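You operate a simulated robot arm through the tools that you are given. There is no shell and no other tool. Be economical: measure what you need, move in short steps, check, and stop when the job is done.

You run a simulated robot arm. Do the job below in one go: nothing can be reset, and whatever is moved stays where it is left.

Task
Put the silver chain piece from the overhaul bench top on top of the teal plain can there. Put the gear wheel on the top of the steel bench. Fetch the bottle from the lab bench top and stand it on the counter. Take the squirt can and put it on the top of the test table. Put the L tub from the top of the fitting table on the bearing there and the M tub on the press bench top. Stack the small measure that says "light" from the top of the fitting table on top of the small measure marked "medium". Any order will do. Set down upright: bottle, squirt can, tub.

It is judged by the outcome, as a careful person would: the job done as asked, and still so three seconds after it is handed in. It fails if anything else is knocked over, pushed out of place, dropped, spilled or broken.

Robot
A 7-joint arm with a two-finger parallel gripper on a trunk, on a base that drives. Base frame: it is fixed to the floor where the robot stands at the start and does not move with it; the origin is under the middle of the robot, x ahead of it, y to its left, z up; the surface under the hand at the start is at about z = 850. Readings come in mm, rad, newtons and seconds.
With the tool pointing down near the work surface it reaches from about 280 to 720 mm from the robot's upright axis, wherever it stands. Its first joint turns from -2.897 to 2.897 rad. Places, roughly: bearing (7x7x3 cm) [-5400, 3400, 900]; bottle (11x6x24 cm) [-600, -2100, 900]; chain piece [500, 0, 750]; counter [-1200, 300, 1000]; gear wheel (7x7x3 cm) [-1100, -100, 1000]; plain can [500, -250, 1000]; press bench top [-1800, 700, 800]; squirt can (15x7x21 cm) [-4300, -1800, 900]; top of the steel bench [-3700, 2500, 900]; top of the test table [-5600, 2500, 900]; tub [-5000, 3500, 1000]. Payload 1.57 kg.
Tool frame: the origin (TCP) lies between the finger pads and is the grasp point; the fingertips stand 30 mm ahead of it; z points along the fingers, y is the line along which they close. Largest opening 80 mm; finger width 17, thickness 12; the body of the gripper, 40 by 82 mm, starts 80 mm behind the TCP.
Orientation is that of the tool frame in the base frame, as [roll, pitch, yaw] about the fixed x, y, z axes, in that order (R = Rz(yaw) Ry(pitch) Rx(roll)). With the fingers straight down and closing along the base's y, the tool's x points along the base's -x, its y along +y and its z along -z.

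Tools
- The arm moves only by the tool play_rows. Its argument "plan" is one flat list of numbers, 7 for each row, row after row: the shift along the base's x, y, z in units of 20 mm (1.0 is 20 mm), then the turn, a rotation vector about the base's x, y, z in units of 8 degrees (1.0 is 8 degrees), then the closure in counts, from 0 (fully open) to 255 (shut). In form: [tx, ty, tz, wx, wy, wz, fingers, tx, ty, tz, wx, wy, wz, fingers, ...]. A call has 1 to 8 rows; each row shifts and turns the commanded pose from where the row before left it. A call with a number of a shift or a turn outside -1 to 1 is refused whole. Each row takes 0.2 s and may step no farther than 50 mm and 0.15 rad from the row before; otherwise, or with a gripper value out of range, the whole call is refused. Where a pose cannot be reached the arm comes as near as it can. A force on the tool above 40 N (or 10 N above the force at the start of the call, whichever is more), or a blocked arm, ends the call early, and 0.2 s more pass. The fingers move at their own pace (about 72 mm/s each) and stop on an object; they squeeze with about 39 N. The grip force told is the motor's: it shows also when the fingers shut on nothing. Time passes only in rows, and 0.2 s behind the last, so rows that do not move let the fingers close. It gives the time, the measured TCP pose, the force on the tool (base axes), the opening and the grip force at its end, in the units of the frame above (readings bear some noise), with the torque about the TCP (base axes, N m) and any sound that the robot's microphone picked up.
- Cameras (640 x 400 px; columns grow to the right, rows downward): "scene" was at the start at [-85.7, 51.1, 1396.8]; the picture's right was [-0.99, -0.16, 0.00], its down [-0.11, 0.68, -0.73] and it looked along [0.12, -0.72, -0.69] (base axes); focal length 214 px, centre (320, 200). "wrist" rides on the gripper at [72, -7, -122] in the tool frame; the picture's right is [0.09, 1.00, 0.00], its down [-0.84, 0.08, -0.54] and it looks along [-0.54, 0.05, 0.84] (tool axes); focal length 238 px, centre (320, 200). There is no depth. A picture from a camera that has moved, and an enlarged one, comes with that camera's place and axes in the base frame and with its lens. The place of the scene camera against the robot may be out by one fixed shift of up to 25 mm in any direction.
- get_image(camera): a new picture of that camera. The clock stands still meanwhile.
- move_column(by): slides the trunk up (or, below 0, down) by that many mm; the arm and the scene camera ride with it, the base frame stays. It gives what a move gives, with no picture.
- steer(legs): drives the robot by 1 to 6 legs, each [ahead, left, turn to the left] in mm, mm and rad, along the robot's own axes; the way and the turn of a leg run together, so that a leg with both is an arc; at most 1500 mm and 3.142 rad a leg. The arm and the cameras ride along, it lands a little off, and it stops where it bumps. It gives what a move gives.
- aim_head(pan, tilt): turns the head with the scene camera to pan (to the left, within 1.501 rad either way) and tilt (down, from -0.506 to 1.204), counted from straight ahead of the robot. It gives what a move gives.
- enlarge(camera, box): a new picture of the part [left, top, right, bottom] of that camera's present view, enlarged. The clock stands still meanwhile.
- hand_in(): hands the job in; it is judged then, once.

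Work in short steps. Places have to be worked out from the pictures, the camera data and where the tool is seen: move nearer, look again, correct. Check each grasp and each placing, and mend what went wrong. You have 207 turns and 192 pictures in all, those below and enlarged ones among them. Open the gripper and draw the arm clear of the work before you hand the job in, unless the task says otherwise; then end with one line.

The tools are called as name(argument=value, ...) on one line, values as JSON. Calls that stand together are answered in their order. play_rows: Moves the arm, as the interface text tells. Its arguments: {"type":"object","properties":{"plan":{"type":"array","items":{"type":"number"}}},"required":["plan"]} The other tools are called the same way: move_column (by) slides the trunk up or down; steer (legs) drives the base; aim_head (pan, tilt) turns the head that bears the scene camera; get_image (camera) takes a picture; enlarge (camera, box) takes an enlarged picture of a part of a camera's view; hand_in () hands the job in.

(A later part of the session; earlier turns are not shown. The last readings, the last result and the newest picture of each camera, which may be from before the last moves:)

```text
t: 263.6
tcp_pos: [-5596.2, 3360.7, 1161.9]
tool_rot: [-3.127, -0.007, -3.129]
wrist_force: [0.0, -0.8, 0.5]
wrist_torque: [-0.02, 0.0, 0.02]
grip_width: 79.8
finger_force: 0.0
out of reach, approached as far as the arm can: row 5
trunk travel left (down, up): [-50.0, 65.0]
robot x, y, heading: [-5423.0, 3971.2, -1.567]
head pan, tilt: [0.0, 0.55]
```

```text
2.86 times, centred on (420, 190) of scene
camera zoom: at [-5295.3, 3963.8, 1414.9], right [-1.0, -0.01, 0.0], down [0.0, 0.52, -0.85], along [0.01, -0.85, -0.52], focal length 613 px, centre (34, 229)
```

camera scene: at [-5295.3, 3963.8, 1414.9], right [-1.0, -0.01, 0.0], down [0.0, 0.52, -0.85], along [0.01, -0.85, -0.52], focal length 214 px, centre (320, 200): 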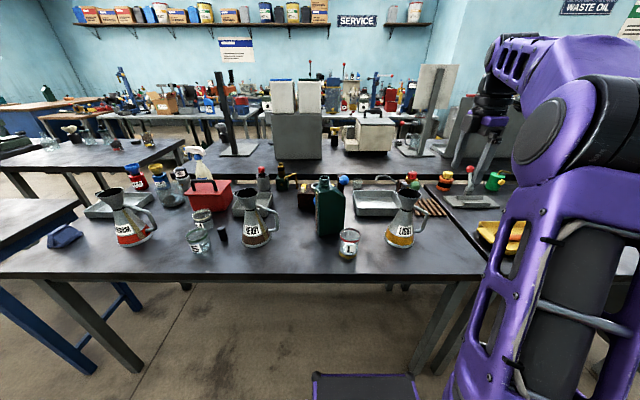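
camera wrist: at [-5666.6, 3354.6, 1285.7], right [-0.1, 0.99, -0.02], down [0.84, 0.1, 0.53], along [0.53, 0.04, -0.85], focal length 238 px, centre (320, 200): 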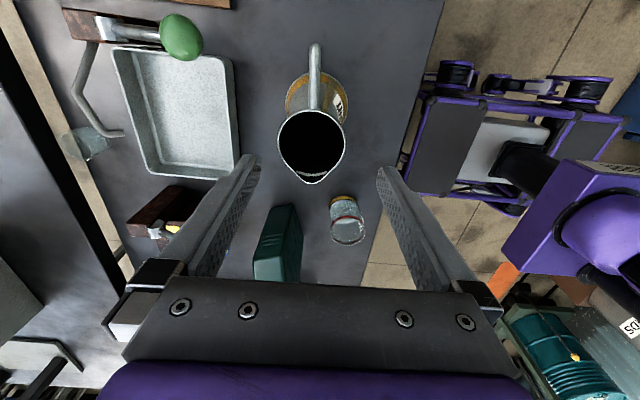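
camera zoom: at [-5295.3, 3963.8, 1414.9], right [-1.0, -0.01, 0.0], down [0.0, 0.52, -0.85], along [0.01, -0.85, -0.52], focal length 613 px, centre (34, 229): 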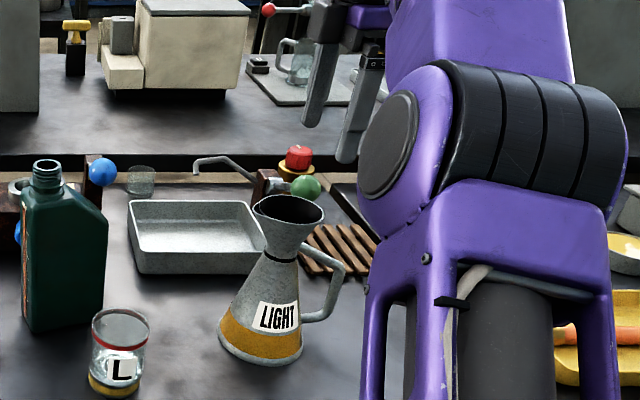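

Mouth centre ≈ [-5586, 3352], top z ≈ 1054, neck ring ≈ 988. The arm was near its limit, so bring the robot 80 mm closer.

steer(legs=[[80, 0, 0]])

play_rows(plan=[0.15, 0.9, -0.2, 0, 0, 0, 0, 0.15, 0.9, -0.2, 0, 0, 0, 0, 0.15, 0.9, -0.2, 0, 0, 0, 0, 0.1, 0.9, -0.2, 0, 0, 0, 0, 0, 0, 0, 0, 0, 0, 0])

get_image(camera="wrist")

```text
t: 264.7
tcp_pos: [-5593.9, 3278.4, 1162.8]
tool_rot: [-3.126, -0.008, -3.129]
wrist_force: [0.2, 0.5, 0.3]
wrist_torque: [0.0, 0.01, 0.01]
grip_width: 80.0
finger_force: 0.1
trunk travel left (down, up): [-50.0, 65.0]
robot x, y, heading: [-5422.5, 3888.4, -1.563]
head pan, tilt: [0.0, 0.55]
```

```text
t: 265.9
tcp_pos: [-5583.6, 3353.1, 1145.9]
tool_rot: [-3.127, -0.007, -3.128]
wrist_force: [-0.9, 0.1, -0.2]
wrist_torque: [0.01, 0.01, 0.04]
grip_width: 80.1
finger_force: 0.1
trunk travel left (down, up): [-50.0, 65.0]
robot x, y, heading: [-5424.8, 3889.0, -1.558]
head pan, tilt: [0.0, 0.55]
```

```text
88 pictures are left
camera wrist: at [-5654.9, 3346.5, 1268.3], right [-0.11, 0.99, -0.02], down [0.84, 0.1, 0.53], along [0.53, 0.04, -0.85], focal length 238 px, centre (320, 200)
```

wrist: 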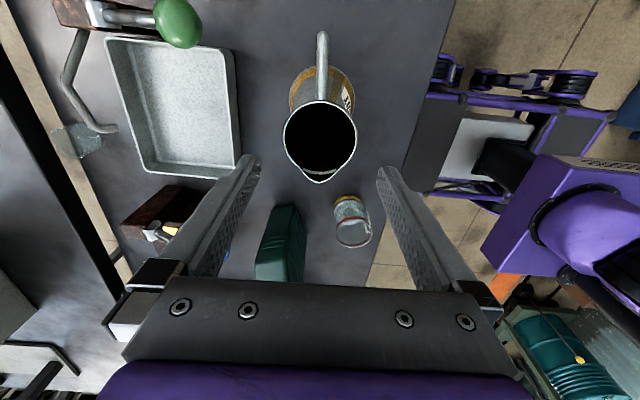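

Centred in y; shift -3 mm in x and descend around the mouth.

play_rows(plan=[-0.17, 0, -1, 0, 0, 0, 0, 0, 0, -1, 0, 0, 0, 0, 0, 0, -0.9, 0, 0, 0, 0, 0, 0, 0, 0, 0, 0, 0])

get_image(camera="wrist")

enlarge(camera="scene", box=[340, 120, 500, 260])

```text
t: 266.9
tcp_pos: [-5585.8, 3351.4, 1089.9]
tool_rot: [-3.125, -0.01, -3.13]
wrist_force: [-0.3, 0.4, 0.8]
wrist_torque: [0.03, -0.03, 0.02]
grip_width: 80.0
finger_force: 0.0
trunk travel left (down, up): [-50.0, 65.0]
robot x, y, heading: [-5426.1, 3887.8, -1.567]
head pan, tilt: [0.0, 0.55]
```

```text
87 pictures are left
camera wrist: at [-5657.2, 3345.4, 1211.8], right [-0.11, 0.99, -0.02], down [0.84, 0.1, 0.53], along [0.53, 0.04, -0.85], focal length 238 px, centre (320, 200)
```

wrist: 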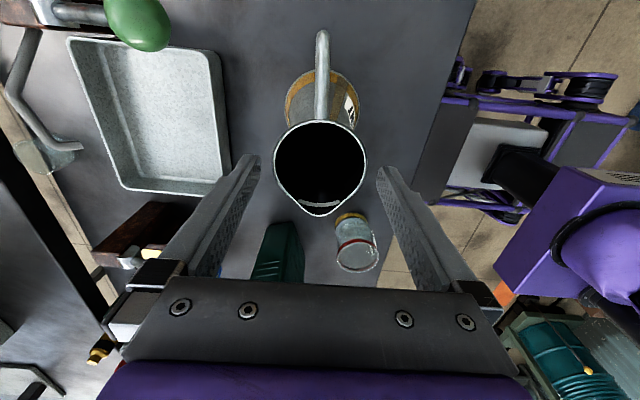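

```text
2.86 times, centred on (420, 190) of scene
camera zoom: at [-5294.8, 3883.5, 1414.9], right [-1.0, -0.01, 0.0], down [0.0, 0.52, -0.85], along [0.01, -0.85, -0.52], focal length 613 px, centre (34, 229)
```

zoom: 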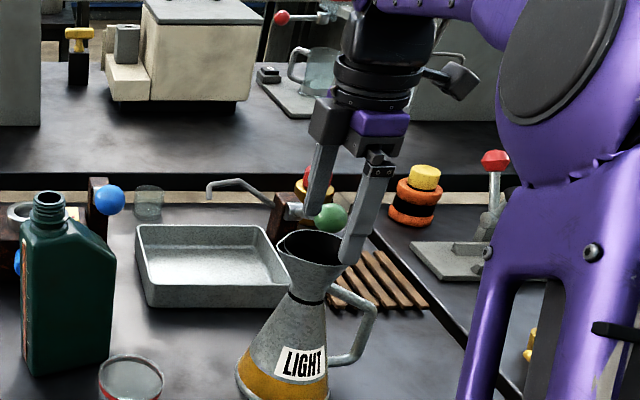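

Well centred. Descend 95 mm to the neck.

play_rows(plan=[0, 0, -1, 0, 0, 0, 0, 0, 0, -1, 0, 0, 0, 0, 0, 0, -1, 0, 0, 0, 0, 0, 0, -1, 0, 0, 0, 0, 0, 0, -0.8, 0, 0, 0, 0, 0, 0, 0, 0, 0, 0, 0])

enlarge(camera="scene", box=[340, 120, 500, 260])

```text
t: 268.3
tcp_pos: [-5583.7, 3350.3, 993.9]
tool_rot: [-3.125, -0.009, -3.128]
wrist_force: [-0.3, 0.9, -0.1]
wrist_torque: [-0.02, 0.0, -0.02]
grip_width: 80.1
finger_force: 0.1
trunk travel left (down, up): [-50.0, 65.0]
robot x, y, heading: [-5424.8, 3891.7, -1.563]
head pan, tilt: [0.0, 0.55]
```

```text
2.86 times, centred on (420, 190) of scene
camera zoom: at [-5294.8, 3883.5, 1414.9], right [-1.0, -0.01, 0.0], down [0.0, 0.52, -0.85], along [0.01, -0.85, -0.52], focal length 613 px, centre (34, 229)
```

zoom: 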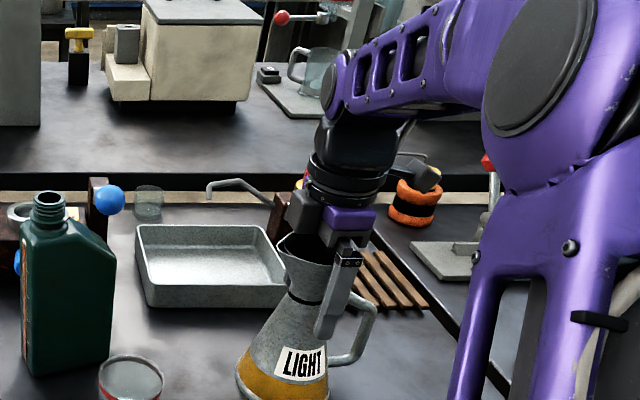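

Fingers straddle the neck. Close.

play_rows(plan=[0, 0, 0, 0, 0, 0, 255, 0, 0, 0, 0, 0, 0, 255, 0, 0, 0, 0, 0, 0, 255, 0, 0, 0, 0, 0, 0, 255])

get_image(camera="wrist")

enlarge(camera="scene", box=[340, 120, 500, 260])

```text
t: 269.3
tcp_pos: [-5584.5, 3351.1, 993.5]
tool_rot: [-3.126, -0.008, -3.128]
wrist_force: [0.1, -0.4, -0.3]
wrist_torque: [0.03, 0.01, -0.01]
grip_width: 68.6
finger_force: 38.6
trunk travel left (down, up): [-50.0, 65.0]
robot x, y, heading: [-5422.8, 3891.1, -1.566]
head pan, tilt: [0.0, 0.55]
```

```text
84 pictures are left
camera wrist: at [-5656.3, 3345.1, 1116.0], right [-0.11, 0.99, -0.02], down [0.84, 0.1, 0.53], along [0.53, 0.04, -0.85], focal length 238 px, centre (320, 200)
```

wrist: 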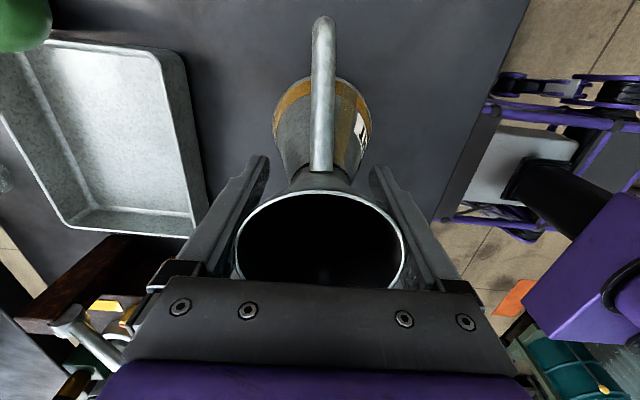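

```text
2.86 times, centred on (420, 190) of scene
camera zoom: at [-5294.8, 3883.5, 1414.9], right [-1.0, -0.01, 0.0], down [0.0, 0.52, -0.85], along [0.01, -0.85, -0.52], focal length 613 px, centre (34, 229)
```

zoom: 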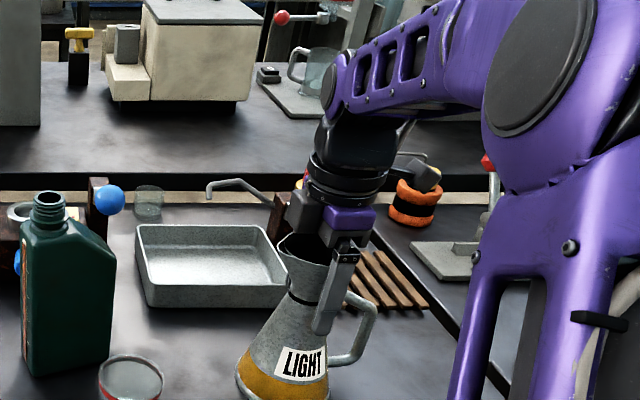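

The grip is on the rim flare (68.6 mm); the jug will hang straight below. Lift 30 mm as a test.

play_rows(plan=[0, 0, 0.3, 0, 0, 0, 255, 0, 0, 0.6, 0, 0, 0, 255, 0, 0, 0.6, 0, 0, 0, 255, 0, 0, 0, 0, 0, 0, 255])

enlarge(camera="scene", box=[340, 120, 500, 260])

```text
t: 270.3
tcp_pos: [-5586.3, 3351.7, 1024.2]
tool_rot: [-3.125, -0.008, -3.127]
wrist_force: [-0.5, 0.0, -2.2]
wrist_torque: [0.03, 0.01, -0.01]
grip_width: 68.3
finger_force: 39.3
trunk travel left (down, up): [-50.0, 65.0]
robot x, y, heading: [-5425.1, 3888.7, -1.565]
head pan, tilt: [0.0, 0.55]
```

```text
2.86 times, centred on (420, 190) of scene
camera zoom: at [-5294.8, 3883.4, 1414.9], right [-1.0, -0.01, 0.0], down [0.0, 0.52, -0.85], along [0.01, -0.85, -0.52], focal length 613 px, centre (34, 229)
```

zoom: 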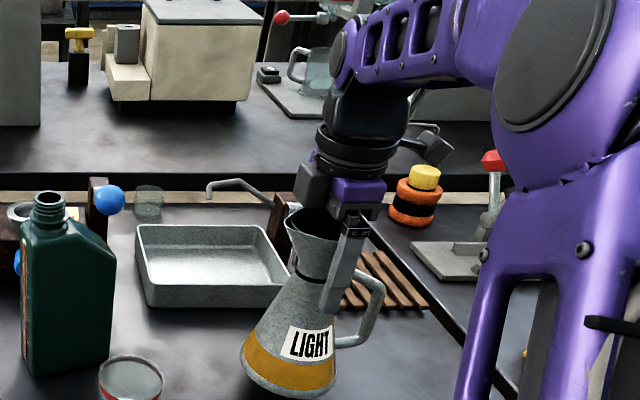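

Hangs level. Raise and pull back in front of the table.

play_rows(plan=[0, 0, 0.8, 0, 0, 0, 255, 0, 0, 1, 0, 0, 0, 255, 0, 0, 1, 0, 0, 0, 255, 0, 0, 1, 0, 0, 0, 255, 0, 0, 1, 0, 0, 0, 255, 0, 0, 1, 0, 0, 0, 255, 0, 0, 1, 0, 0, 0, 255, 0, 0, 0.7, 0, 0, 0, 255])

play_rows(plan=[0.2, 0.6, 0.3, 0, 0, 0, 255, 0.3, 0.9, 0.3, 0, 0, 0, 255, 0.3, 1, 0.2, 0, 0, 0, 255, 0.3, 1, 0, 0, 0, 0, 255, 0.3, 1, 0, 0, 0, 0, 255, 0.3, 1, 0, 0, 0, 0, 255, 0.3, 1, 0, 0, 0, 0, 255, 0.3, 0.8, 0, 0, 0, 0, 255])

steer(legs=[[-80, 0, 0], [0, 750, 0]])

get_image(camera="scene")

```text
t: 272.1
tcp_pos: [-5586.3, 3350.9, 1173.0]
tool_rot: [-3.125, -0.009, -3.129]
wrist_force: [0.1, 0.0, -2.6]
wrist_torque: [0.03, 0.01, 0.02]
grip_width: 68.8
finger_force: 39.4
trunk travel left (down, up): [-50.0, 65.0]
robot x, y, heading: [-5425.4, 3893.2, -1.561]
head pan, tilt: [0.0, 0.55]
```

```text
t: 273.9
tcp_pos: [-5541.2, 3498.0, 1189.7]
tool_rot: [-3.125, -0.01, -3.128]
wrist_force: [0.0, 0.1, -2.5]
wrist_torque: [0.0, 0.01, 0.0]
grip_width: 68.5
finger_force: 38.9
trunk travel left (down, up): [-50.0, 65.0]
robot x, y, heading: [-5425.7, 3893.0, -1.559]
head pan, tilt: [0.0, 0.55]
```

```text
t: 282.1
tcp_pos: [-4808.7, 3582.6, 1188.6]
tool_rot: [-3.126, -0.008, -3.135]
wrist_force: [0.0, -0.4, -3.1]
wrist_torque: [-0.02, 0.03, 0.0]
grip_width: 68.5
finger_force: 39.0
trunk travel left (down, up): [-50.0, 65.0]
robot x, y, heading: [-4685.9, 3974.0, -1.569]
head pan, tilt: [0.0, 0.55]
```

```text
81 pictures are left
camera scene: at [-4558.5, 3967.1, 1414.9], right [-1.0, 0.0, 0.0], down [0.0, 0.52, -0.85], along [0.0, -0.85, -0.52], focal length 214 px, centre (320, 200)
```

scene: 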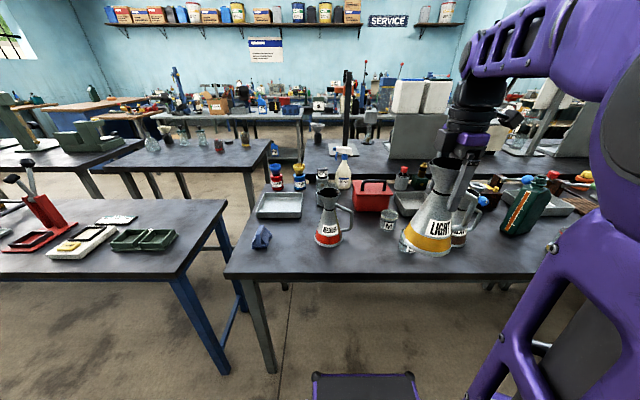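

Medium ≈ [-4590, 3355]. Raise the light so its base (z≈1115) clears everything, come 110 mm closer, and swing the hand past the medium so the wrist camera is above its mouth.

play_rows(plan=[0, 0, 0.8, 0, 0, 0, 255, 0, 0, 1, 0, 0, 0, 255, 0, 0, 1, 0, 0, 0, 255, 0, 0, 0.8, 0, 0, 0, 255])

steer(legs=[[120, 50, 0]])

play_rows(plan=[1, -0.3, 0, 0, 0, 0, 255, 1, -0.3, 0, 0, 0, 0, 255, 1, -0.3, 0, 0, 0, 0, 255, 1, -0.4, 0, 0, 0, 0, 255, 1, -0.5, 0, 0, 0, 0, 255, 1, -0.5, 0, 0, 0, 0, 255, 1, -0.6, 0, 0, 0, 0, 255, 1, -0.6, 0, 0, 0, 0, 255])

get_image(camera="wrist")

get_image(camera="scene")

```text
t: 283.1
tcp_pos: [-4805.7, 3583.2, 1263.4]
tool_rot: [-3.126, -0.007, -3.134]
wrist_force: [0.5, -0.8, -2.2]
wrist_torque: [0.01, 0.03, 0.03]
grip_width: 68.7
finger_force: 38.4
trunk travel left (down, up): [-50.0, 65.0]
robot x, y, heading: [-4689.4, 3974.9, -1.569]
head pan, tilt: [0.0, 0.55]
```

```text
t: 284.3
tcp_pos: [-4755.2, 3466.1, 1262.3]
tool_rot: [-3.126, -0.009, -3.132]
wrist_force: [0.0, -0.4, -2.6]
wrist_torque: [-0.03, -0.01, -0.03]
grip_width: 68.7
finger_force: 38.3
trunk travel left (down, up): [-50.0, 65.0]
robot x, y, heading: [-4637.0, 3856.8, -1.569]
head pan, tilt: [0.0, 0.55]
```

```text
t: 286.1
tcp_pos: [-4595.3, 3396.7, 1263.8]
tool_rot: [-3.127, -0.01, -3.132]
wrist_force: [-0.4, -0.1, -2.4]
wrist_torque: [-0.03, -0.03, -0.02]
grip_width: 68.4
finger_force: 38.8
trunk travel left (down, up): [-50.0, 65.0]
robot x, y, heading: [-4641.3, 3853.9, -1.571]
head pan, tilt: [0.0, 0.55]
```

```text
80 pictures are left
camera wrist: at [-4665.5, 3391.1, 1386.0], right [-0.1, 0.99, -0.02], down [0.84, 0.09, 0.53], along [0.53, 0.04, -0.85], focal length 238 px, centre (320, 200)
```

wrist: 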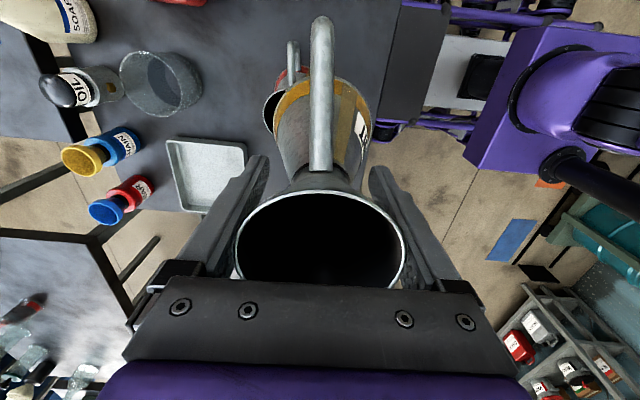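

```text
79 pictures are left
camera scene: at [-4508.2, 3850.5, 1414.9], right [-1.0, 0.0, 0.0], down [0.0, 0.52, -0.85], along [0.0, -0.85, -0.52], focal length 214 px, centre (320, 200)
```

scene: 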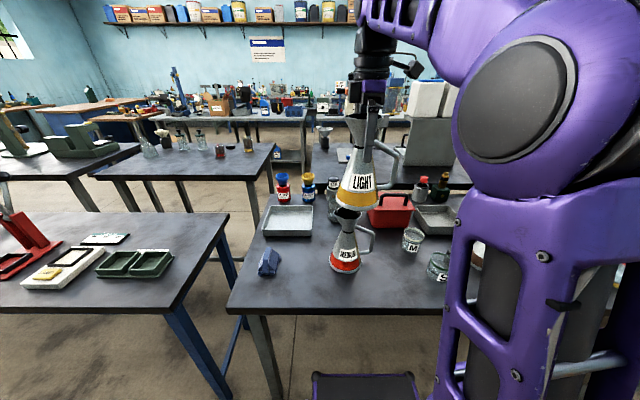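

play_rows(plan=[1, -0.4, 0, 0, 0, 0, 255, 1, -0.4, 0, 0, 0, 0, 255, 1, -0.4, 0, 0, 0, 0, 255, 1, -0.4, 0, 0, 0, 0, 255, 0, 0, 0, 0, 0, 0, 255])

get_image(camera="wrist")

```text
t: 287.3
tcp_pos: [-4515.6, 3364.1, 1262.3]
tool_rot: [-3.126, -0.008, -3.132]
wrist_force: [0.5, 0.0, -2.4]
wrist_torque: [-0.01, 0.0, 0.0]
grip_width: 68.6
finger_force: 38.8
trunk travel left (down, up): [-50.0, 65.0]
robot x, y, heading: [-4640.6, 3859.9, -1.568]
head pan, tilt: [0.0, 0.55]
```

```text
78 pictures are left
camera wrist: at [-4586.8, 3358.8, 1385.5], right [-0.1, 0.99, -0.01], down [0.84, 0.09, 0.53], along [0.53, 0.04, -0.85], focal length 238 px, centre (320, 200)
```

wrist: 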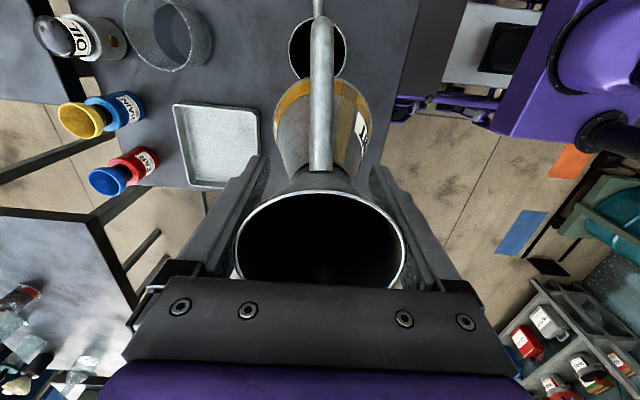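

Medium's mouth centre ≈ [-4587, 3350]. Move over it and lower to about 10 mm above.

play_rows(plan=[-0.9, -0.2, 0, 0, 0, 0, 255, -0.9, -0.2, 0, 0, 0, 0, 255, -0.9, -0.2, 0, 0, 0, 0, 255, -0.82, -0.1, 0, 0, 0, 0, 255, 0, 0, -1, 0, 0, 0, 255, 0, 0, -1, 0, 0, 0, 255, 0, 0, -0.6, 0, 0, 0, 255, 0, 0, 0, 0, 0, 0, 255])

enlarge(camera="scene", box=[260, 90, 440, 290])

get_image(camera="wrist")

```text
t: 289.1
tcp_pos: [-4586.7, 3350.7, 1210.3]
tool_rot: [-3.125, -0.008, -3.133]
wrist_force: [-0.8, -0.1, -2.2]
wrist_torque: [0.01, -0.01, -0.02]
grip_width: 68.5
finger_force: 39.3
trunk travel left (down, up): [-50.0, 65.0]
robot x, y, heading: [-4638.7, 3859.9, -1.57]
head pan, tilt: [0.0, 0.55]
```

```text
2.00 times, centred on (350, 190) of scene
camera zoom: at [-4508.2, 3850.4, 1414.9], right [-1.0, 0.0, 0.0], down [0.0, 0.52, -0.85], along [0.0, -0.85, -0.52], focal length 429 px, centre (260, 220)
```

zoom: 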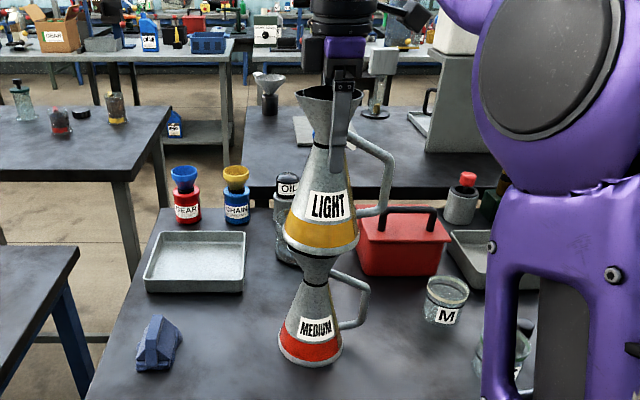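

```text
76 pictures are left
camera wrist: at [-4657.6, 3345.4, 1333.0], right [-0.1, 0.99, -0.01], down [0.84, 0.09, 0.53], along [0.53, 0.04, -0.85], focal length 238 px, centre (320, 200)
```

wrist: 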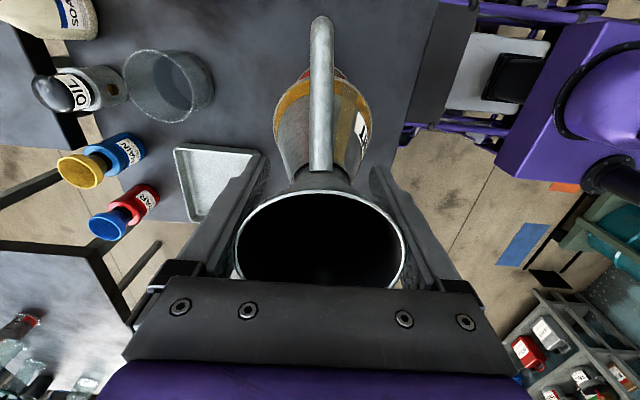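

Aligned. Lower in small steps watching the force.

play_rows(plan=[0, 0, -0.2, 0, 0, 0, 255, 0, 0, -0.15, 0, 0, 0, 255, 0, 0, 0, 0, 0, 0, 255])

play_rows(plan=[0, 0, -0.1, 0, 0, 0, 255, 0, 0, 0, 0, 0, 0, 255])

play_rows(plan=[0, 0, -0.1, 0, 0, 0, 255, 0, 0, 0, 0, 0, 0, 255])

```text
t: 289.9
tcp_pos: [-4585.3, 3350.2, 1203.5]
tool_rot: [-3.125, -0.009, -3.133]
wrist_force: [0.2, -0.2, -1.7]
wrist_torque: [0.03, 0.03, 0.01]
grip_width: 68.6
finger_force: 38.8
trunk travel left (down, up): [-50.0, 65.0]
robot x, y, heading: [-4636.1, 3859.2, -1.565]
head pan, tilt: [0.0, 0.55]
```

```text
t: 290.5
tcp_pos: [-4585.2, 3350.1, 1201.4]
tool_rot: [-3.126, -0.01, -3.132]
wrist_force: [-0.3, 0.5, -2.2]
wrist_torque: [0.0, 0.01, 0.04]
grip_width: 68.4
finger_force: 38.7
trunk travel left (down, up): [-50.0, 65.0]
robot x, y, heading: [-4640.7, 3856.0, -1.57]
head pan, tilt: [0.0, 0.55]
```

```text
t: 291.1
tcp_pos: [-4586.0, 3350.8, 1200.3]
tool_rot: [-3.126, -0.01, -3.132]
wrist_force: [1.4, -0.3, -1.8]
wrist_torque: [0.0, 0.01, -0.04]
grip_width: 68.4
finger_force: 39.3
trunk travel left (down, up): [-50.0, 65.0]
robot x, y, heading: [-4638.3, 3861.7, -1.565]
head pan, tilt: [0.0, 0.55]
```

play_rows(plan=[0, 0, -0.1, 0, 0, 0, 255, 0, 0, 0, 0, 0, 0, 255])

play_rows(plan=[0, 0, -0.1, 0, 0, 0, 255, 0, 0, 0, 0, 0, 0, 255])

play_rows(plan=[0, 0, -0.1, 0, 0, 0, 255, 0, 0, 0, 0, 0, 0, 255])

enlarge(camera="scene", box=[280, 170, 400, 290])

```text
t: 291.7
tcp_pos: [-4586.8, 3350.3, 1196.3]
tool_rot: [-3.125, -0.009, -3.132]
wrist_force: [0.1, 0.6, -2.5]
wrist_torque: [-0.03, 0.01, 0.0]
grip_width: 68.5
finger_force: 38.9
trunk travel left (down, up): [-50.0, 65.0]
robot x, y, heading: [-4641.3, 3857.6, -1.567]
head pan, tilt: [0.0, 0.55]
```

```text
t: 292.3
tcp_pos: [-4586.1, 3351.3, 1196.3]
tool_rot: [-3.125, -0.008, -3.133]
wrist_force: [-0.7, 0.7, -1.4]
wrist_torque: [-0.02, -0.04, -0.02]
grip_width: 68.6
finger_force: 39.1
trunk travel left (down, up): [-50.0, 65.0]
robot x, y, heading: [-4639.7, 3855.6, -1.57]
head pan, tilt: [0.0, 0.55]
```

```text
t: 292.9
tcp_pos: [-4586.5, 3351.0, 1194.0]
tool_rot: [-3.125, -0.008, -3.134]
wrist_force: [0.4, -0.4, -2.6]
wrist_torque: [-0.01, 0.0, 0.0]
grip_width: 68.4
finger_force: 39.0
trunk travel left (down, up): [-50.0, 65.0]
robot x, y, heading: [-4636.5, 3861.9, -1.568]
head pan, tilt: [0.0, 0.55]
```

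```text
3.33 times, centred on (340, 230) of scene
camera zoom: at [-4508.2, 3850.4, 1414.9], right [-1.0, 0.0, 0.0], down [0.0, 0.52, -0.85], along [0.0, -0.85, -0.52], focal length 715 px, centre (253, 100)
```

zoom: 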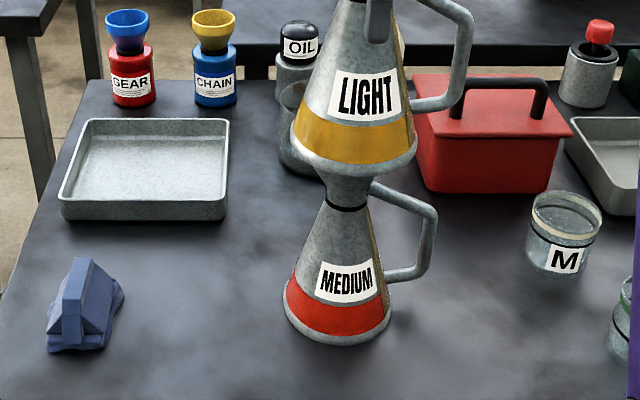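

Still no contact force; continue.

play_rows(plan=[0, 0, -0.1, 0, 0, 0, 255, 0, 0, 0, 0, 0, 0, 255])

play_rows(plan=[0, 0, -0.1, 0, 0, 0, 255, 0, 0, 0, 0, 0, 0, 255])

play_rows(plan=[0, 0, -0.1, 0, 0, 0, 255, 0, 0, 0, 0, 0, 0, 255])

play_rows(plan=[0, 0, -0.1, 0, 0, 0, 255, 0, 0, 0, 0, 0, 0, 255])

enlarge(camera="scene", box=[280, 170, 400, 290])

```text
t: 293.5
tcp_pos: [-4586.4, 3351.0, 1191.2]
tool_rot: [-3.124, -0.01, -3.131]
wrist_force: [-0.5, 0.1, -1.8]
wrist_torque: [0.02, 0.01, 0.0]
grip_width: 68.8
finger_force: 39.1
trunk travel left (down, up): [-50.0, 65.0]
robot x, y, heading: [-4639.4, 3854.9, -1.565]
head pan, tilt: [0.0, 0.55]
```

```text
t: 294.1
tcp_pos: [-4585.6, 3351.8, 1189.3]
tool_rot: [-3.124, -0.01, -3.133]
wrist_force: [-0.5, -0.7, 0.1]
wrist_torque: [-0.03, 0.05, -0.05]
grip_width: 68.7
finger_force: 38.8
trunk travel left (down, up): [-50.0, 65.0]
robot x, y, heading: [-4642.3, 3854.9, -1.566]
head pan, tilt: [0.0, 0.55]
```

```text
t: 294.7
tcp_pos: [-4586.0, 3351.4, 1189.4]
tool_rot: [-3.119, -0.008, -3.132]
wrist_force: [-1.4, -0.8, 18.1]
wrist_torque: [0.33, 0.05, -0.04]
grip_width: 68.4
finger_force: 38.4
trunk travel left (down, up): [-50.0, 65.0]
robot x, y, heading: [-4635.5, 3856.7, -1.571]
head pan, tilt: [0.0, 0.55]
```

```text
t: 295.3
tcp_pos: [-4585.6, 3351.5, 1187.4]
tool_rot: [-3.121, -0.008, -3.133]
wrist_force: [-1.2, -2.3, 30.9]
wrist_torque: [0.07, -0.19, -0.22]
grip_width: 68.7
finger_force: 39.1
trunk travel left (down, up): [-50.0, 65.0]
robot x, y, heading: [-4638.8, 3856.3, -1.57]
head pan, tilt: [0.0, 0.55]
```

```text
3.33 times, centred on (340, 230) of scene
camera zoom: at [-4508.6, 3852.1, 1415.1], right [-1.0, 0.0, 0.0], down [0.0, 0.52, -0.85], along [0.0, -0.85, -0.52], focal length 715 px, centre (253, 100)
```

zoom: 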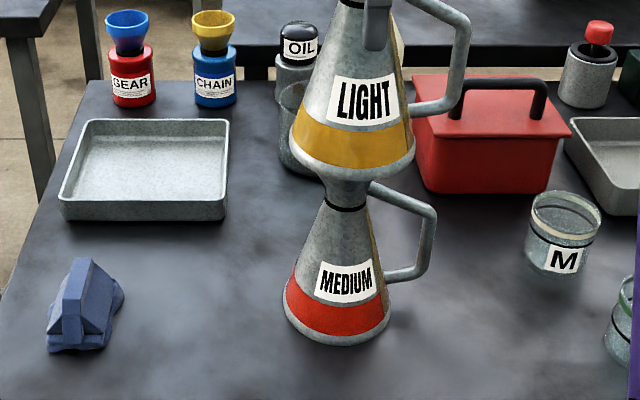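

Resting on the medium's rim. Relieve the push, open, check before rising.

play_rows(plan=[0, 0, 0.1, 0, 0, 0, 255, 0, 0, 0.1, 0, 0, 0, 255, 0, 0, 0, 0, 0, 0, 255])

play_rows(plan=[0, 0, 0, 0, 0, 0, 0, 0, 0, 0, 0, 0, 0, 0, 0, 0, 0, 0, 0, 0, 0])

enlarge(camera="scene", box=[260, 90, 440, 290])

get_image(camera="wrist")

```text
t: 296.1
tcp_pos: [-4584.7, 3351.2, 1188.4]
tool_rot: [-3.13, -0.009, -3.13]
wrist_force: [-0.8, -1.2, 3.8]
wrist_torque: [-0.25, -0.06, -0.05]
grip_width: 68.5
finger_force: 39.4
trunk travel left (down, up): [-50.0, 65.0]
robot x, y, heading: [-4639.5, 3855.9, -1.568]
head pan, tilt: [0.0, 0.55]
```

```text
t: 296.9
tcp_pos: [-4585.9, 3350.5, 1189.2]
tool_rot: [-3.127, -0.008, -3.133]
wrist_force: [-0.2, 0.2, -0.5]
wrist_torque: [0.01, -0.01, -0.03]
grip_width: 80.2
finger_force: 0.1
trunk travel left (down, up): [-50.0, 65.0]
robot x, y, heading: [-4638.7, 3857.6, -1.562]
head pan, tilt: [0.0, 0.55]
```

```text
2.00 times, centred on (350, 190) of scene
camera zoom: at [-4508.2, 3850.6, 1414.9], right [-1.0, 0.0, 0.0], down [0.0, 0.52, -0.85], along [0.0, -0.85, -0.52], focal length 429 px, centre (260, 220)
```

zoom: 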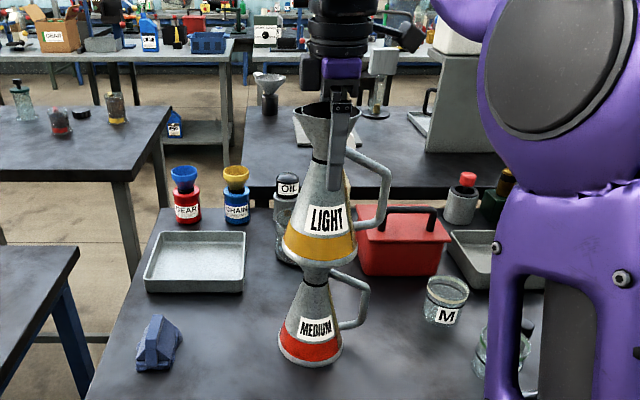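

```text
72 pictures are left
camera wrist: at [-4656.4, 3345.2, 1312.2], right [-0.1, 0.99, -0.01], down [0.84, 0.09, 0.53], along [0.53, 0.04, -0.85], focal length 238 px, centre (320, 200)
```

wrist: 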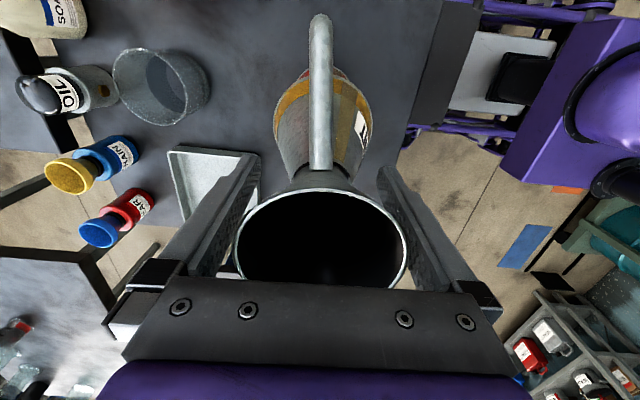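

The stack stands on its own. Rise straight up.

play_rows(plan=[0, 0, 0.5, 0, 0, 0, 0, 0, 0, 1, 0, 0, 0, 0, 0, 0, 1, 0, 0, 0, 0, 0, 0, 1, 0, 0, 0, 0, 0, 0, 1, 0, 0, 0, 0, 0, 0, 1, 0, 0, 0, 0])

enlarge(camera="scene", box=[260, 90, 440, 290])

```text
t: 298.3
tcp_pos: [-4586.3, 3350.6, 1299.9]
tool_rot: [-3.127, -0.008, -3.132]
wrist_force: [0.4, 0.0, -0.9]
wrist_torque: [0.02, -0.03, 0.02]
grip_width: 80.0
finger_force: 0.0
trunk travel left (down, up): [-50.0, 65.0]
robot x, y, heading: [-4641.3, 3855.2, -1.564]
head pan, tilt: [0.0, 0.55]
```

```text
2.00 times, centred on (350, 190) of scene
camera zoom: at [-4508.2, 3850.5, 1414.9], right [-1.0, 0.0, 0.0], down [0.0, 0.52, -0.85], along [0.0, -0.85, -0.52], focal length 429 px, centre (260, 220)
```

zoom: 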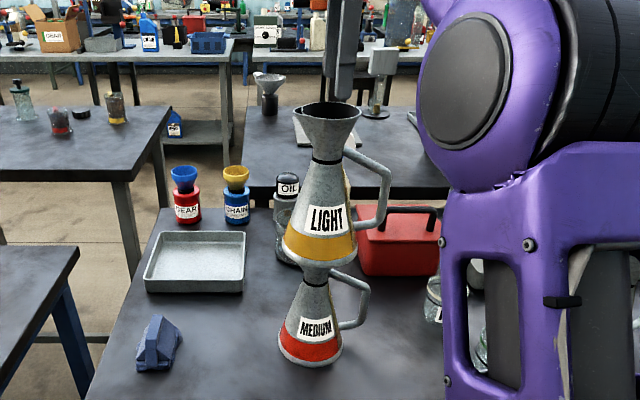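

Clear. Go up a little, then move across above the M tub for a look.

play_rows(plan=[0, 0, 1, 0, 0, 0, 0, 0, 0.2, 0.5, 0, 0, 0, 0, -1, 0.2, 0, 0, 0, 0, 0, -1, 0.1, 0, 0, 0, 0, 0, -1, 0, 0, 0, 0, 0, 0, -1, 0, 0, 0, 0, 0, 0, -1, -0.2, 0, 0, 0, 0, 0, -1, -0.3, 0, 0, 0, 0, 0])

play_rows(plan=[-1, -0.4, 0, 0, 0, 0, 0, -1, -0.4, -0.5, 0, 0, 0, 0, -1, -0.4, -1, 0, 0, 0, 0, -1, -0.4, -1, 0, 0, 0, 0, -1, -0.4, -1, 0, 0, 0, 0, -1, 0, -1, 0, 0, 0, 0, -0.4, 0, -1, 0, 0, 0, 0])

get_image(camera="wrist")

```text
t: 300.1
tcp_pos: [-4706.9, 3351.1, 1307.3]
tool_rot: [-3.123, -0.009, -3.133]
wrist_force: [-0.1, -0.6, 0.9]
wrist_torque: [-0.01, 0.03, -0.03]
grip_width: 80.1
finger_force: 0.1
out of reach, approached as far as the arm can: row 1, 2, 8
trunk travel left (down, up): [-50.0, 65.0]
robot x, y, heading: [-4637.9, 3854.2, -1.57]
head pan, tilt: [0.0, 0.55]
```

```text
t: 301.7
tcp_pos: [-4823.8, 3315.0, 1192.8]
tool_rot: [-3.125, -0.009, -3.132]
wrist_force: [0.3, -0.8, -0.4]
wrist_torque: [0.01, 0.0, 0.02]
grip_width: 79.9
finger_force: 0.0
out of reach, approached as far as the arm can: row 1
trunk travel left (down, up): [-50.0, 65.0]
robot x, y, heading: [-4638.9, 3855.3, -1.568]
head pan, tilt: [0.0, 0.55]
```

```text
70 pictures are left
camera wrist: at [-4896.5, 3310.9, 1315.1], right [-0.1, 0.99, -0.02], down [0.84, 0.09, 0.53], along [0.53, 0.04, -0.85], focal length 238 px, centre (320, 200)
```

wrist: 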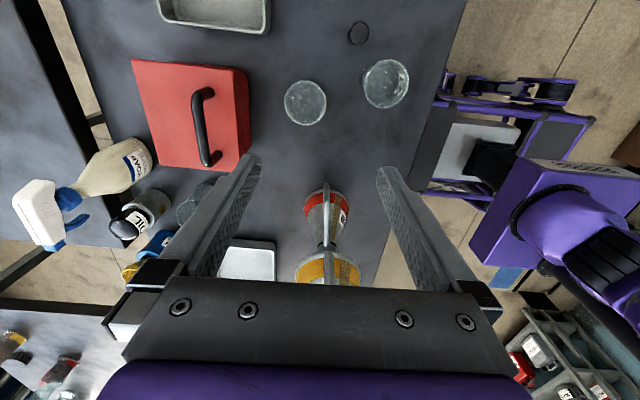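

M tub ≈ [-4817, 3287] (S is nearer the edge). Move over it and descend to z≈1000.

play_rows(plan=[0.3, -0.7, -1, 0, 0, 0, 0, 0, -0.7, -1, 0, 0, 0, 0, 0, 0, -1, 0, 0, 0, 0, 0, 0, -1, 0, 0, 0, 0, 0, 0, -1, 0, 0, 0, 0, 0, 0, -1, 0, 0, 0, 0, 0, 0, -1, 0, 0, 0, 0, 0, 0, -1, 0, 0, 0, 0])

play_rows(plan=[0, 0, -1, 0, 0, 0, 0, 0, 0, -0.5, 0, 0, 0, 0, 0, 0, 0, 0, 0, 0, 0])

get_image(camera="wrist")

```text
t: 303.5
tcp_pos: [-4818.5, 3288.4, 1033.0]
tool_rot: [-3.125, -0.009, -3.132]
wrist_force: [-0.3, -0.2, -0.3]
wrist_torque: [0.01, 0.0, 0.01]
grip_width: 79.9
finger_force: 0.0
trunk travel left (down, up): [-50.0, 65.0]
robot x, y, heading: [-4640.2, 3856.5, -1.566]
head pan, tilt: [0.0, 0.55]
```

```text
t: 304.3
tcp_pos: [-4816.9, 3287.6, 1001.9]
tool_rot: [-3.125, -0.008, -3.133]
wrist_force: [0.4, 0.3, -0.1]
wrist_torque: [0.02, -0.01, 0.01]
grip_width: 79.9
finger_force: 0.1
trunk travel left (down, up): [-50.0, 65.0]
robot x, y, heading: [-4635.6, 3859.7, -1.572]
head pan, tilt: [0.0, 0.55]
```

```text
69 pictures are left
camera wrist: at [-4889.2, 3283.2, 1125.8], right [-0.1, 0.99, -0.02], down [0.84, 0.09, 0.53], along [0.53, 0.04, -0.85], focal length 238 px, centre (320, 200)
```

wrist: 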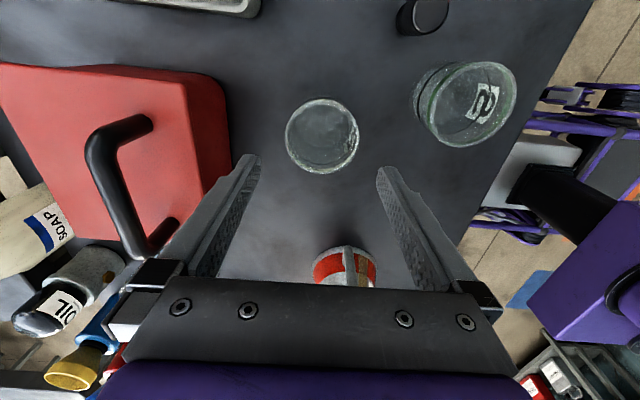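

Rim centre slightly toward -x; correct 6 mm and descend to z ≈ 906.

play_rows(plan=[-0.3, 0.05, -1, 0, 0, 0, 0, 0, 0, -1, 0, 0, 0, 0, 0, 0, -1, 0, 0, 0, 0, 0, 0, 0, 0, 0, 0, 0])

get_image(camera="wrist")

```text
t: 305.3
tcp_pos: [-4824.0, 3291.0, 940.8]
tool_rot: [-3.126, -0.009, -3.133]
wrist_force: [-0.8, -0.1, -0.2]
wrist_torque: [0.01, -0.01, -0.01]
grip_width: 79.9
finger_force: 0.1
trunk travel left (down, up): [-50.0, 65.0]
robot x, y, heading: [-4641.8, 3854.8, -1.568]
head pan, tilt: [0.0, 0.55]
```

```text
68 pictures are left
camera wrist: at [-4895.7, 3285.1, 1065.0], right [-0.1, 0.99, -0.02], down [0.84, 0.09, 0.53], along [0.53, 0.04, -0.85], focal length 238 px, centre (320, 200)
```

wrist: 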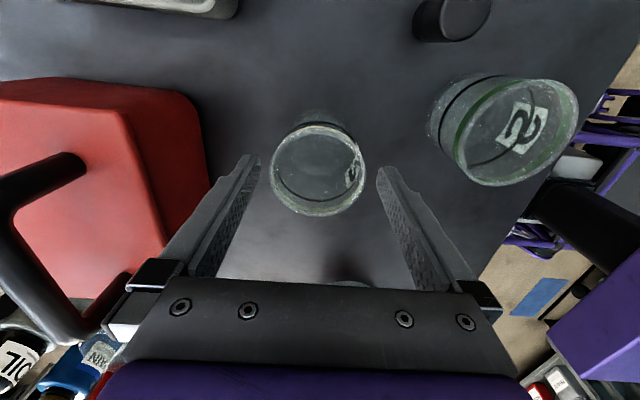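

Same picture as with the L tub. Descend 35 mm and close.

play_rows(plan=[0, -0.1, -0.6, 0, 0, 0, 0, 0, 0, -0.6, 0, 0, 0, 0, 0, 0, -0.6, 0, 0, 0, 0, 0, 0, 0, 0, 0, 0, 0, 0, 0, 0, 0, 0, 0, 255, 0, 0, 0, 0, 0, 0, 255, 0, 0, 0, 0, 0, 0, 255])

play_rows(plan=[0, 0, 0.5, 0, 0, 0, 255, 0, 0, 1, 0, 0, 0, 255, 0, 0, 1, 0, 0, 0, 255, 0, 0, 1, 0, 0, 0, 255, 0, 0, 1, 0, 0, 0, 255, 0, 0, 1, 0, 0, 0, 255, 0, 0, 1, 0, 0, 0, 255, 0, 0, 1, 0, 0, 0, 255])

get_image(camera="wrist")

```text
t: 306.9
tcp_pos: [-4824.6, 3287.5, 907.8]
tool_rot: [-3.124, -0.008, -3.134]
wrist_force: [-0.3, -0.9, -0.1]
wrist_torque: [-0.02, 0.04, -0.01]
grip_width: 63.1
finger_force: 39.3
trunk travel left (down, up): [-50.0, 65.0]
robot x, y, heading: [-4634.8, 3854.5, -1.568]
head pan, tilt: [0.0, 0.55]
```

```text
t: 308.7
tcp_pos: [-4823.9, 3287.3, 1056.7]
tool_rot: [-3.126, -0.009, -3.13]
wrist_force: [-0.6, 0.1, -1.1]
wrist_torque: [0.0, -0.02, 0.0]
grip_width: 63.0
finger_force: 38.9
trunk travel left (down, up): [-50.0, 65.0]
robot x, y, heading: [-4638.0, 3856.8, -1.569]
head pan, tilt: [0.0, 0.55]
```

```text
67 pictures are left
camera wrist: at [-4895.4, 3281.1, 1179.4], right [-0.1, 0.99, -0.02], down [0.84, 0.09, 0.53], along [0.53, 0.04, -0.85], focal length 238 px, centre (320, 200)
```

wrist: 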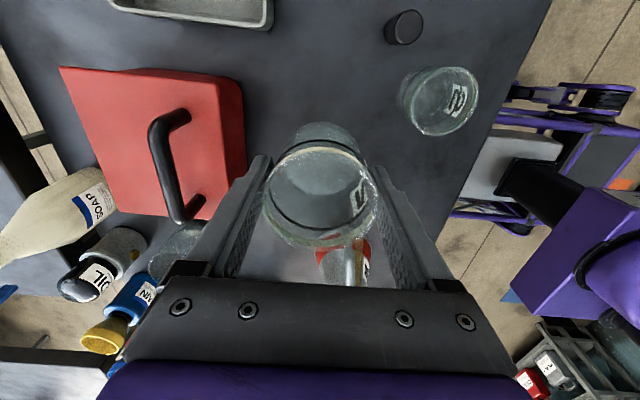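

M tub held (63 mm). Raise, draw back over the table edge, and reverse out.

play_rows(plan=[0, 0, 1, 0, 0, 0, 255, 0, 0, 1, 0, 0, 0, 255, 0, 0, 1, 0, 0, 0, 255, 0, 0.7, 1, 0, 0, 0, 255, 0, 1, 1, 0, 0, 0, 255, 0, 1, 1, 0, 0, 0, 255, 0, 1, 0, 0, 0, 0, 255, 0, 1, 0, 0, 0, 0, 255])

play_rows(plan=[0.3, 1, 0, 0, 0, 0, 255, 0.3, 1, 0, 0, 0, 0, 255, 0.3, 1, 0, 0, 0, 0, 255, 0.3, 1, 0, 0, 0, 0, 255, 0.3, 0.5, 0, 0, 0, 0, 255])

steer(legs=[[-330, 0, 0], [0, 0, 1.571]])

aim_head(pan=-0.2, tilt=0.4)

get_image(camera="scene")

```text
t: 310.5
tcp_pos: [-4823.3, 3380.6, 1177.7]
tool_rot: [-3.127, -0.01, -3.13]
wrist_force: [0.0, -0.6, -1.7]
wrist_torque: [0.03, 0.03, 0.01]
grip_width: 63.1
finger_force: 39.4
trunk travel left (down, up): [-50.0, 65.0]
robot x, y, heading: [-4641.5, 3856.7, -1.568]
head pan, tilt: [0.0, 0.55]
```

```text
t: 311.7
tcp_pos: [-4794.2, 3472.8, 1177.3]
tool_rot: [-3.125, -0.009, -3.131]
wrist_force: [-0.7, -0.2, 0.3]
wrist_torque: [-0.01, 0.01, 0.02]
grip_width: 62.7
finger_force: 38.7
trunk travel left (down, up): [-50.0, 65.0]
robot x, y, heading: [-4638.5, 3862.1, -1.561]
head pan, tilt: [0.0, 0.55]
```

```text
t: 317.8
tcp_pos: [-4255.3, 4033.2, 1177.0]
tool_rot: [-3.125, -0.008, -1.556]
wrist_force: [0.9, 0.0, -0.8]
wrist_torque: [-0.02, -0.02, -0.02]
grip_width: 62.8
finger_force: 39.4
trunk travel left (down, up): [-50.0, 65.0]
robot x, y, heading: [-4641.0, 4182.4, 0.011]
head pan, tilt: [0.0, 0.55]
```

```text
t: 318.6
tcp_pos: [-4253.5, 4031.1, 1177.7]
tool_rot: [-3.125, -0.009, -1.554]
wrist_force: [0.6, -0.5, -0.4]
wrist_torque: [0.0, 0.01, 0.01]
grip_width: 62.4
finger_force: 39.1
trunk travel left (down, up): [-50.0, 65.0]
robot x, y, heading: [-4634.1, 4183.8, 0.014]
head pan, tilt: [-0.201, 0.4]
```

```text
66 pictures are left
camera scene: at [-4649.7, 4298.3, 1428.6], right [-0.19, -0.98, 0.0], down [-0.38, 0.07, -0.92], along [0.9, -0.17, -0.39], focal length 214 px, centre (320, 200)
```

scene: 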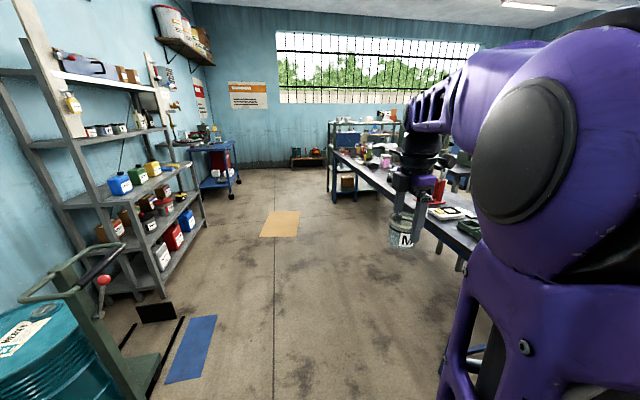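

Corridor to the east is clear. Drive to x ≈ -350, turn to -y.

steer(legs=[[1500, 0, 0], [1500, -40, 0], [1270, 0, 0], [0, 0, -1.58]])

aim_head(pan=0, tilt=0.45)

get_image(camera="scene")

```text
refused: leg 2 is longer than a leg can be; nothing moved
```

```text
t: 319.3
tcp_pos: [-4254.7, 4031.9, 1177.0]
tool_rot: [-3.126, -0.01, -1.553]
wrist_force: [0.0, 0.8, -0.8]
wrist_torque: [0.02, 0.03, -0.02]
grip_width: 62.6
finger_force: 38.5
trunk travel left (down, up): [-50.0, 65.0]
robot x, y, heading: [-4641.9, 4183.7, 0.011]
head pan, tilt: [0.0, 0.45]
```

```text
65 pictures are left
camera scene: at [-4648.8, 4316.7, 1424.0], right [0.01, -1.0, 0.0], down [-0.44, 0.0, -0.9], along [0.9, 0.01, -0.44], focal length 214 px, centre (320, 200)
```

scene: 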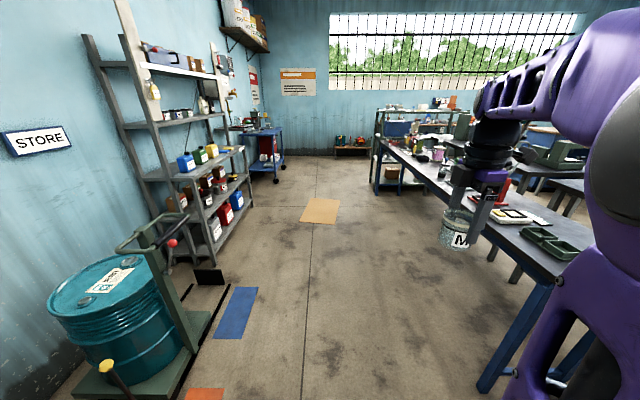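

The leg length limit was slightly exceeded; repeat with legs within 1500.

steer(legs=[[1490, 0, 0], [1490, -20, 0], [1290, 0, 0], [0, 0, -1.58]])

get_image(camera="scene")

```text
t: 343.5
tcp_pos: [-540.8, 3783.7, 1176.5]
tool_rot: [-3.125, -0.009, -3.113]
wrist_force: [0.3, -0.1, -1.0]
wrist_torque: [0.0, 0.01, -0.01]
grip_width: 61.5
finger_force: 39.1
trunk travel left (down, up): [-50.0, 65.0]
robot x, y, heading: [-391.8, 4169.6, -1.549]
head pan, tilt: [0.0, 0.45]
```

```text
64 pictures are left
camera scene: at [-262.5, 4165.0, 1423.9], right [-1.0, -0.02, 0.0], down [-0.01, 0.44, -0.9], along [0.02, -0.9, -0.44], focal length 214 px, centre (320, 200)
```

scene: 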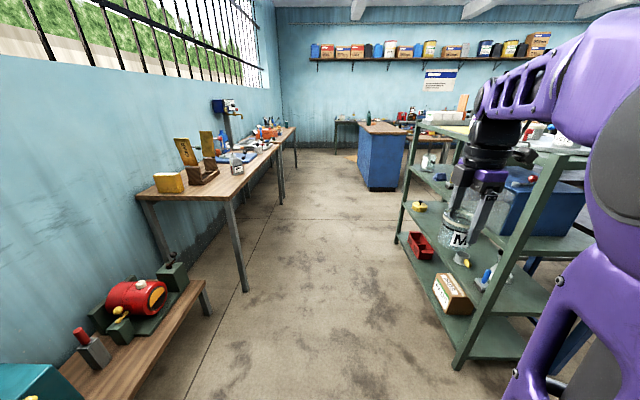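

Way south is clear. Drive to y ≈ 1470, turn to -x, go to x ≈ -1750, turn to face the press bench.

steer(legs=[[1490, 0, 0], [1180, 0, 0], [0, 0, -1.59], [1420, 0, 0], [0, 0, 1.571]])

aim_head(pan=0, tilt=0.6)

get_image(camera="scene")

get_image(camera="wrist")

```text
t: 371.0
tcp_pos: [-1945.4, 1136.6, 1177.7]
tool_rot: [-3.126, -0.009, 3.11]
wrist_force: [0.8, -0.5, -0.9]
wrist_torque: [-0.01, 0.02, -0.05]
grip_width: 61.2
finger_force: 38.8
trunk travel left (down, up): [-50.0, 65.0]
robot x, y, heading: [-1772.3, 1515.0, -1.611]
head pan, tilt: [0.0, 0.45]
```

```text
t: 371.7
tcp_pos: [-1944.7, 1137.1, 1177.0]
tool_rot: [-3.126, -0.008, 3.111]
wrist_force: [0.5, -0.3, -0.1]
wrist_torque: [-0.01, -0.01, -0.01]
grip_width: 61.0
finger_force: 39.0
trunk travel left (down, up): [-50.0, 65.0]
robot x, y, heading: [-1771.8, 1515.2, -1.612]
head pan, tilt: [0.0, 0.6]
```

```text
63 pictures are left
camera scene: at [-1642.9, 1503.4, 1410.4], right [-1.0, 0.04, 0.0], down [0.02, 0.56, -0.83], along [-0.03, -0.82, -0.56], focal length 214 px, centre (320, 200)
```

scene: 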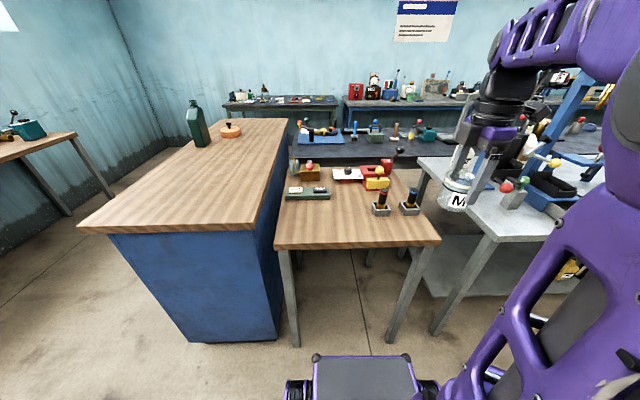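

```text
62 pictures are left
camera wrist: at [-2016.1, 1134.3, 1299.8], right [-0.06, 1.0, -0.02], down [0.84, 0.06, 0.53], along [0.53, 0.02, -0.85], focal length 238 px, centre (320, 200)
```

wrist: 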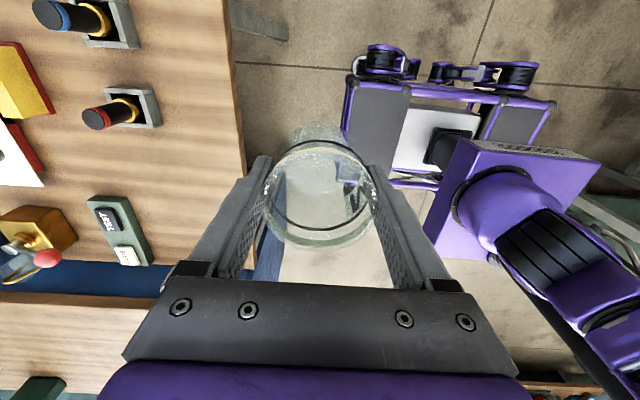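

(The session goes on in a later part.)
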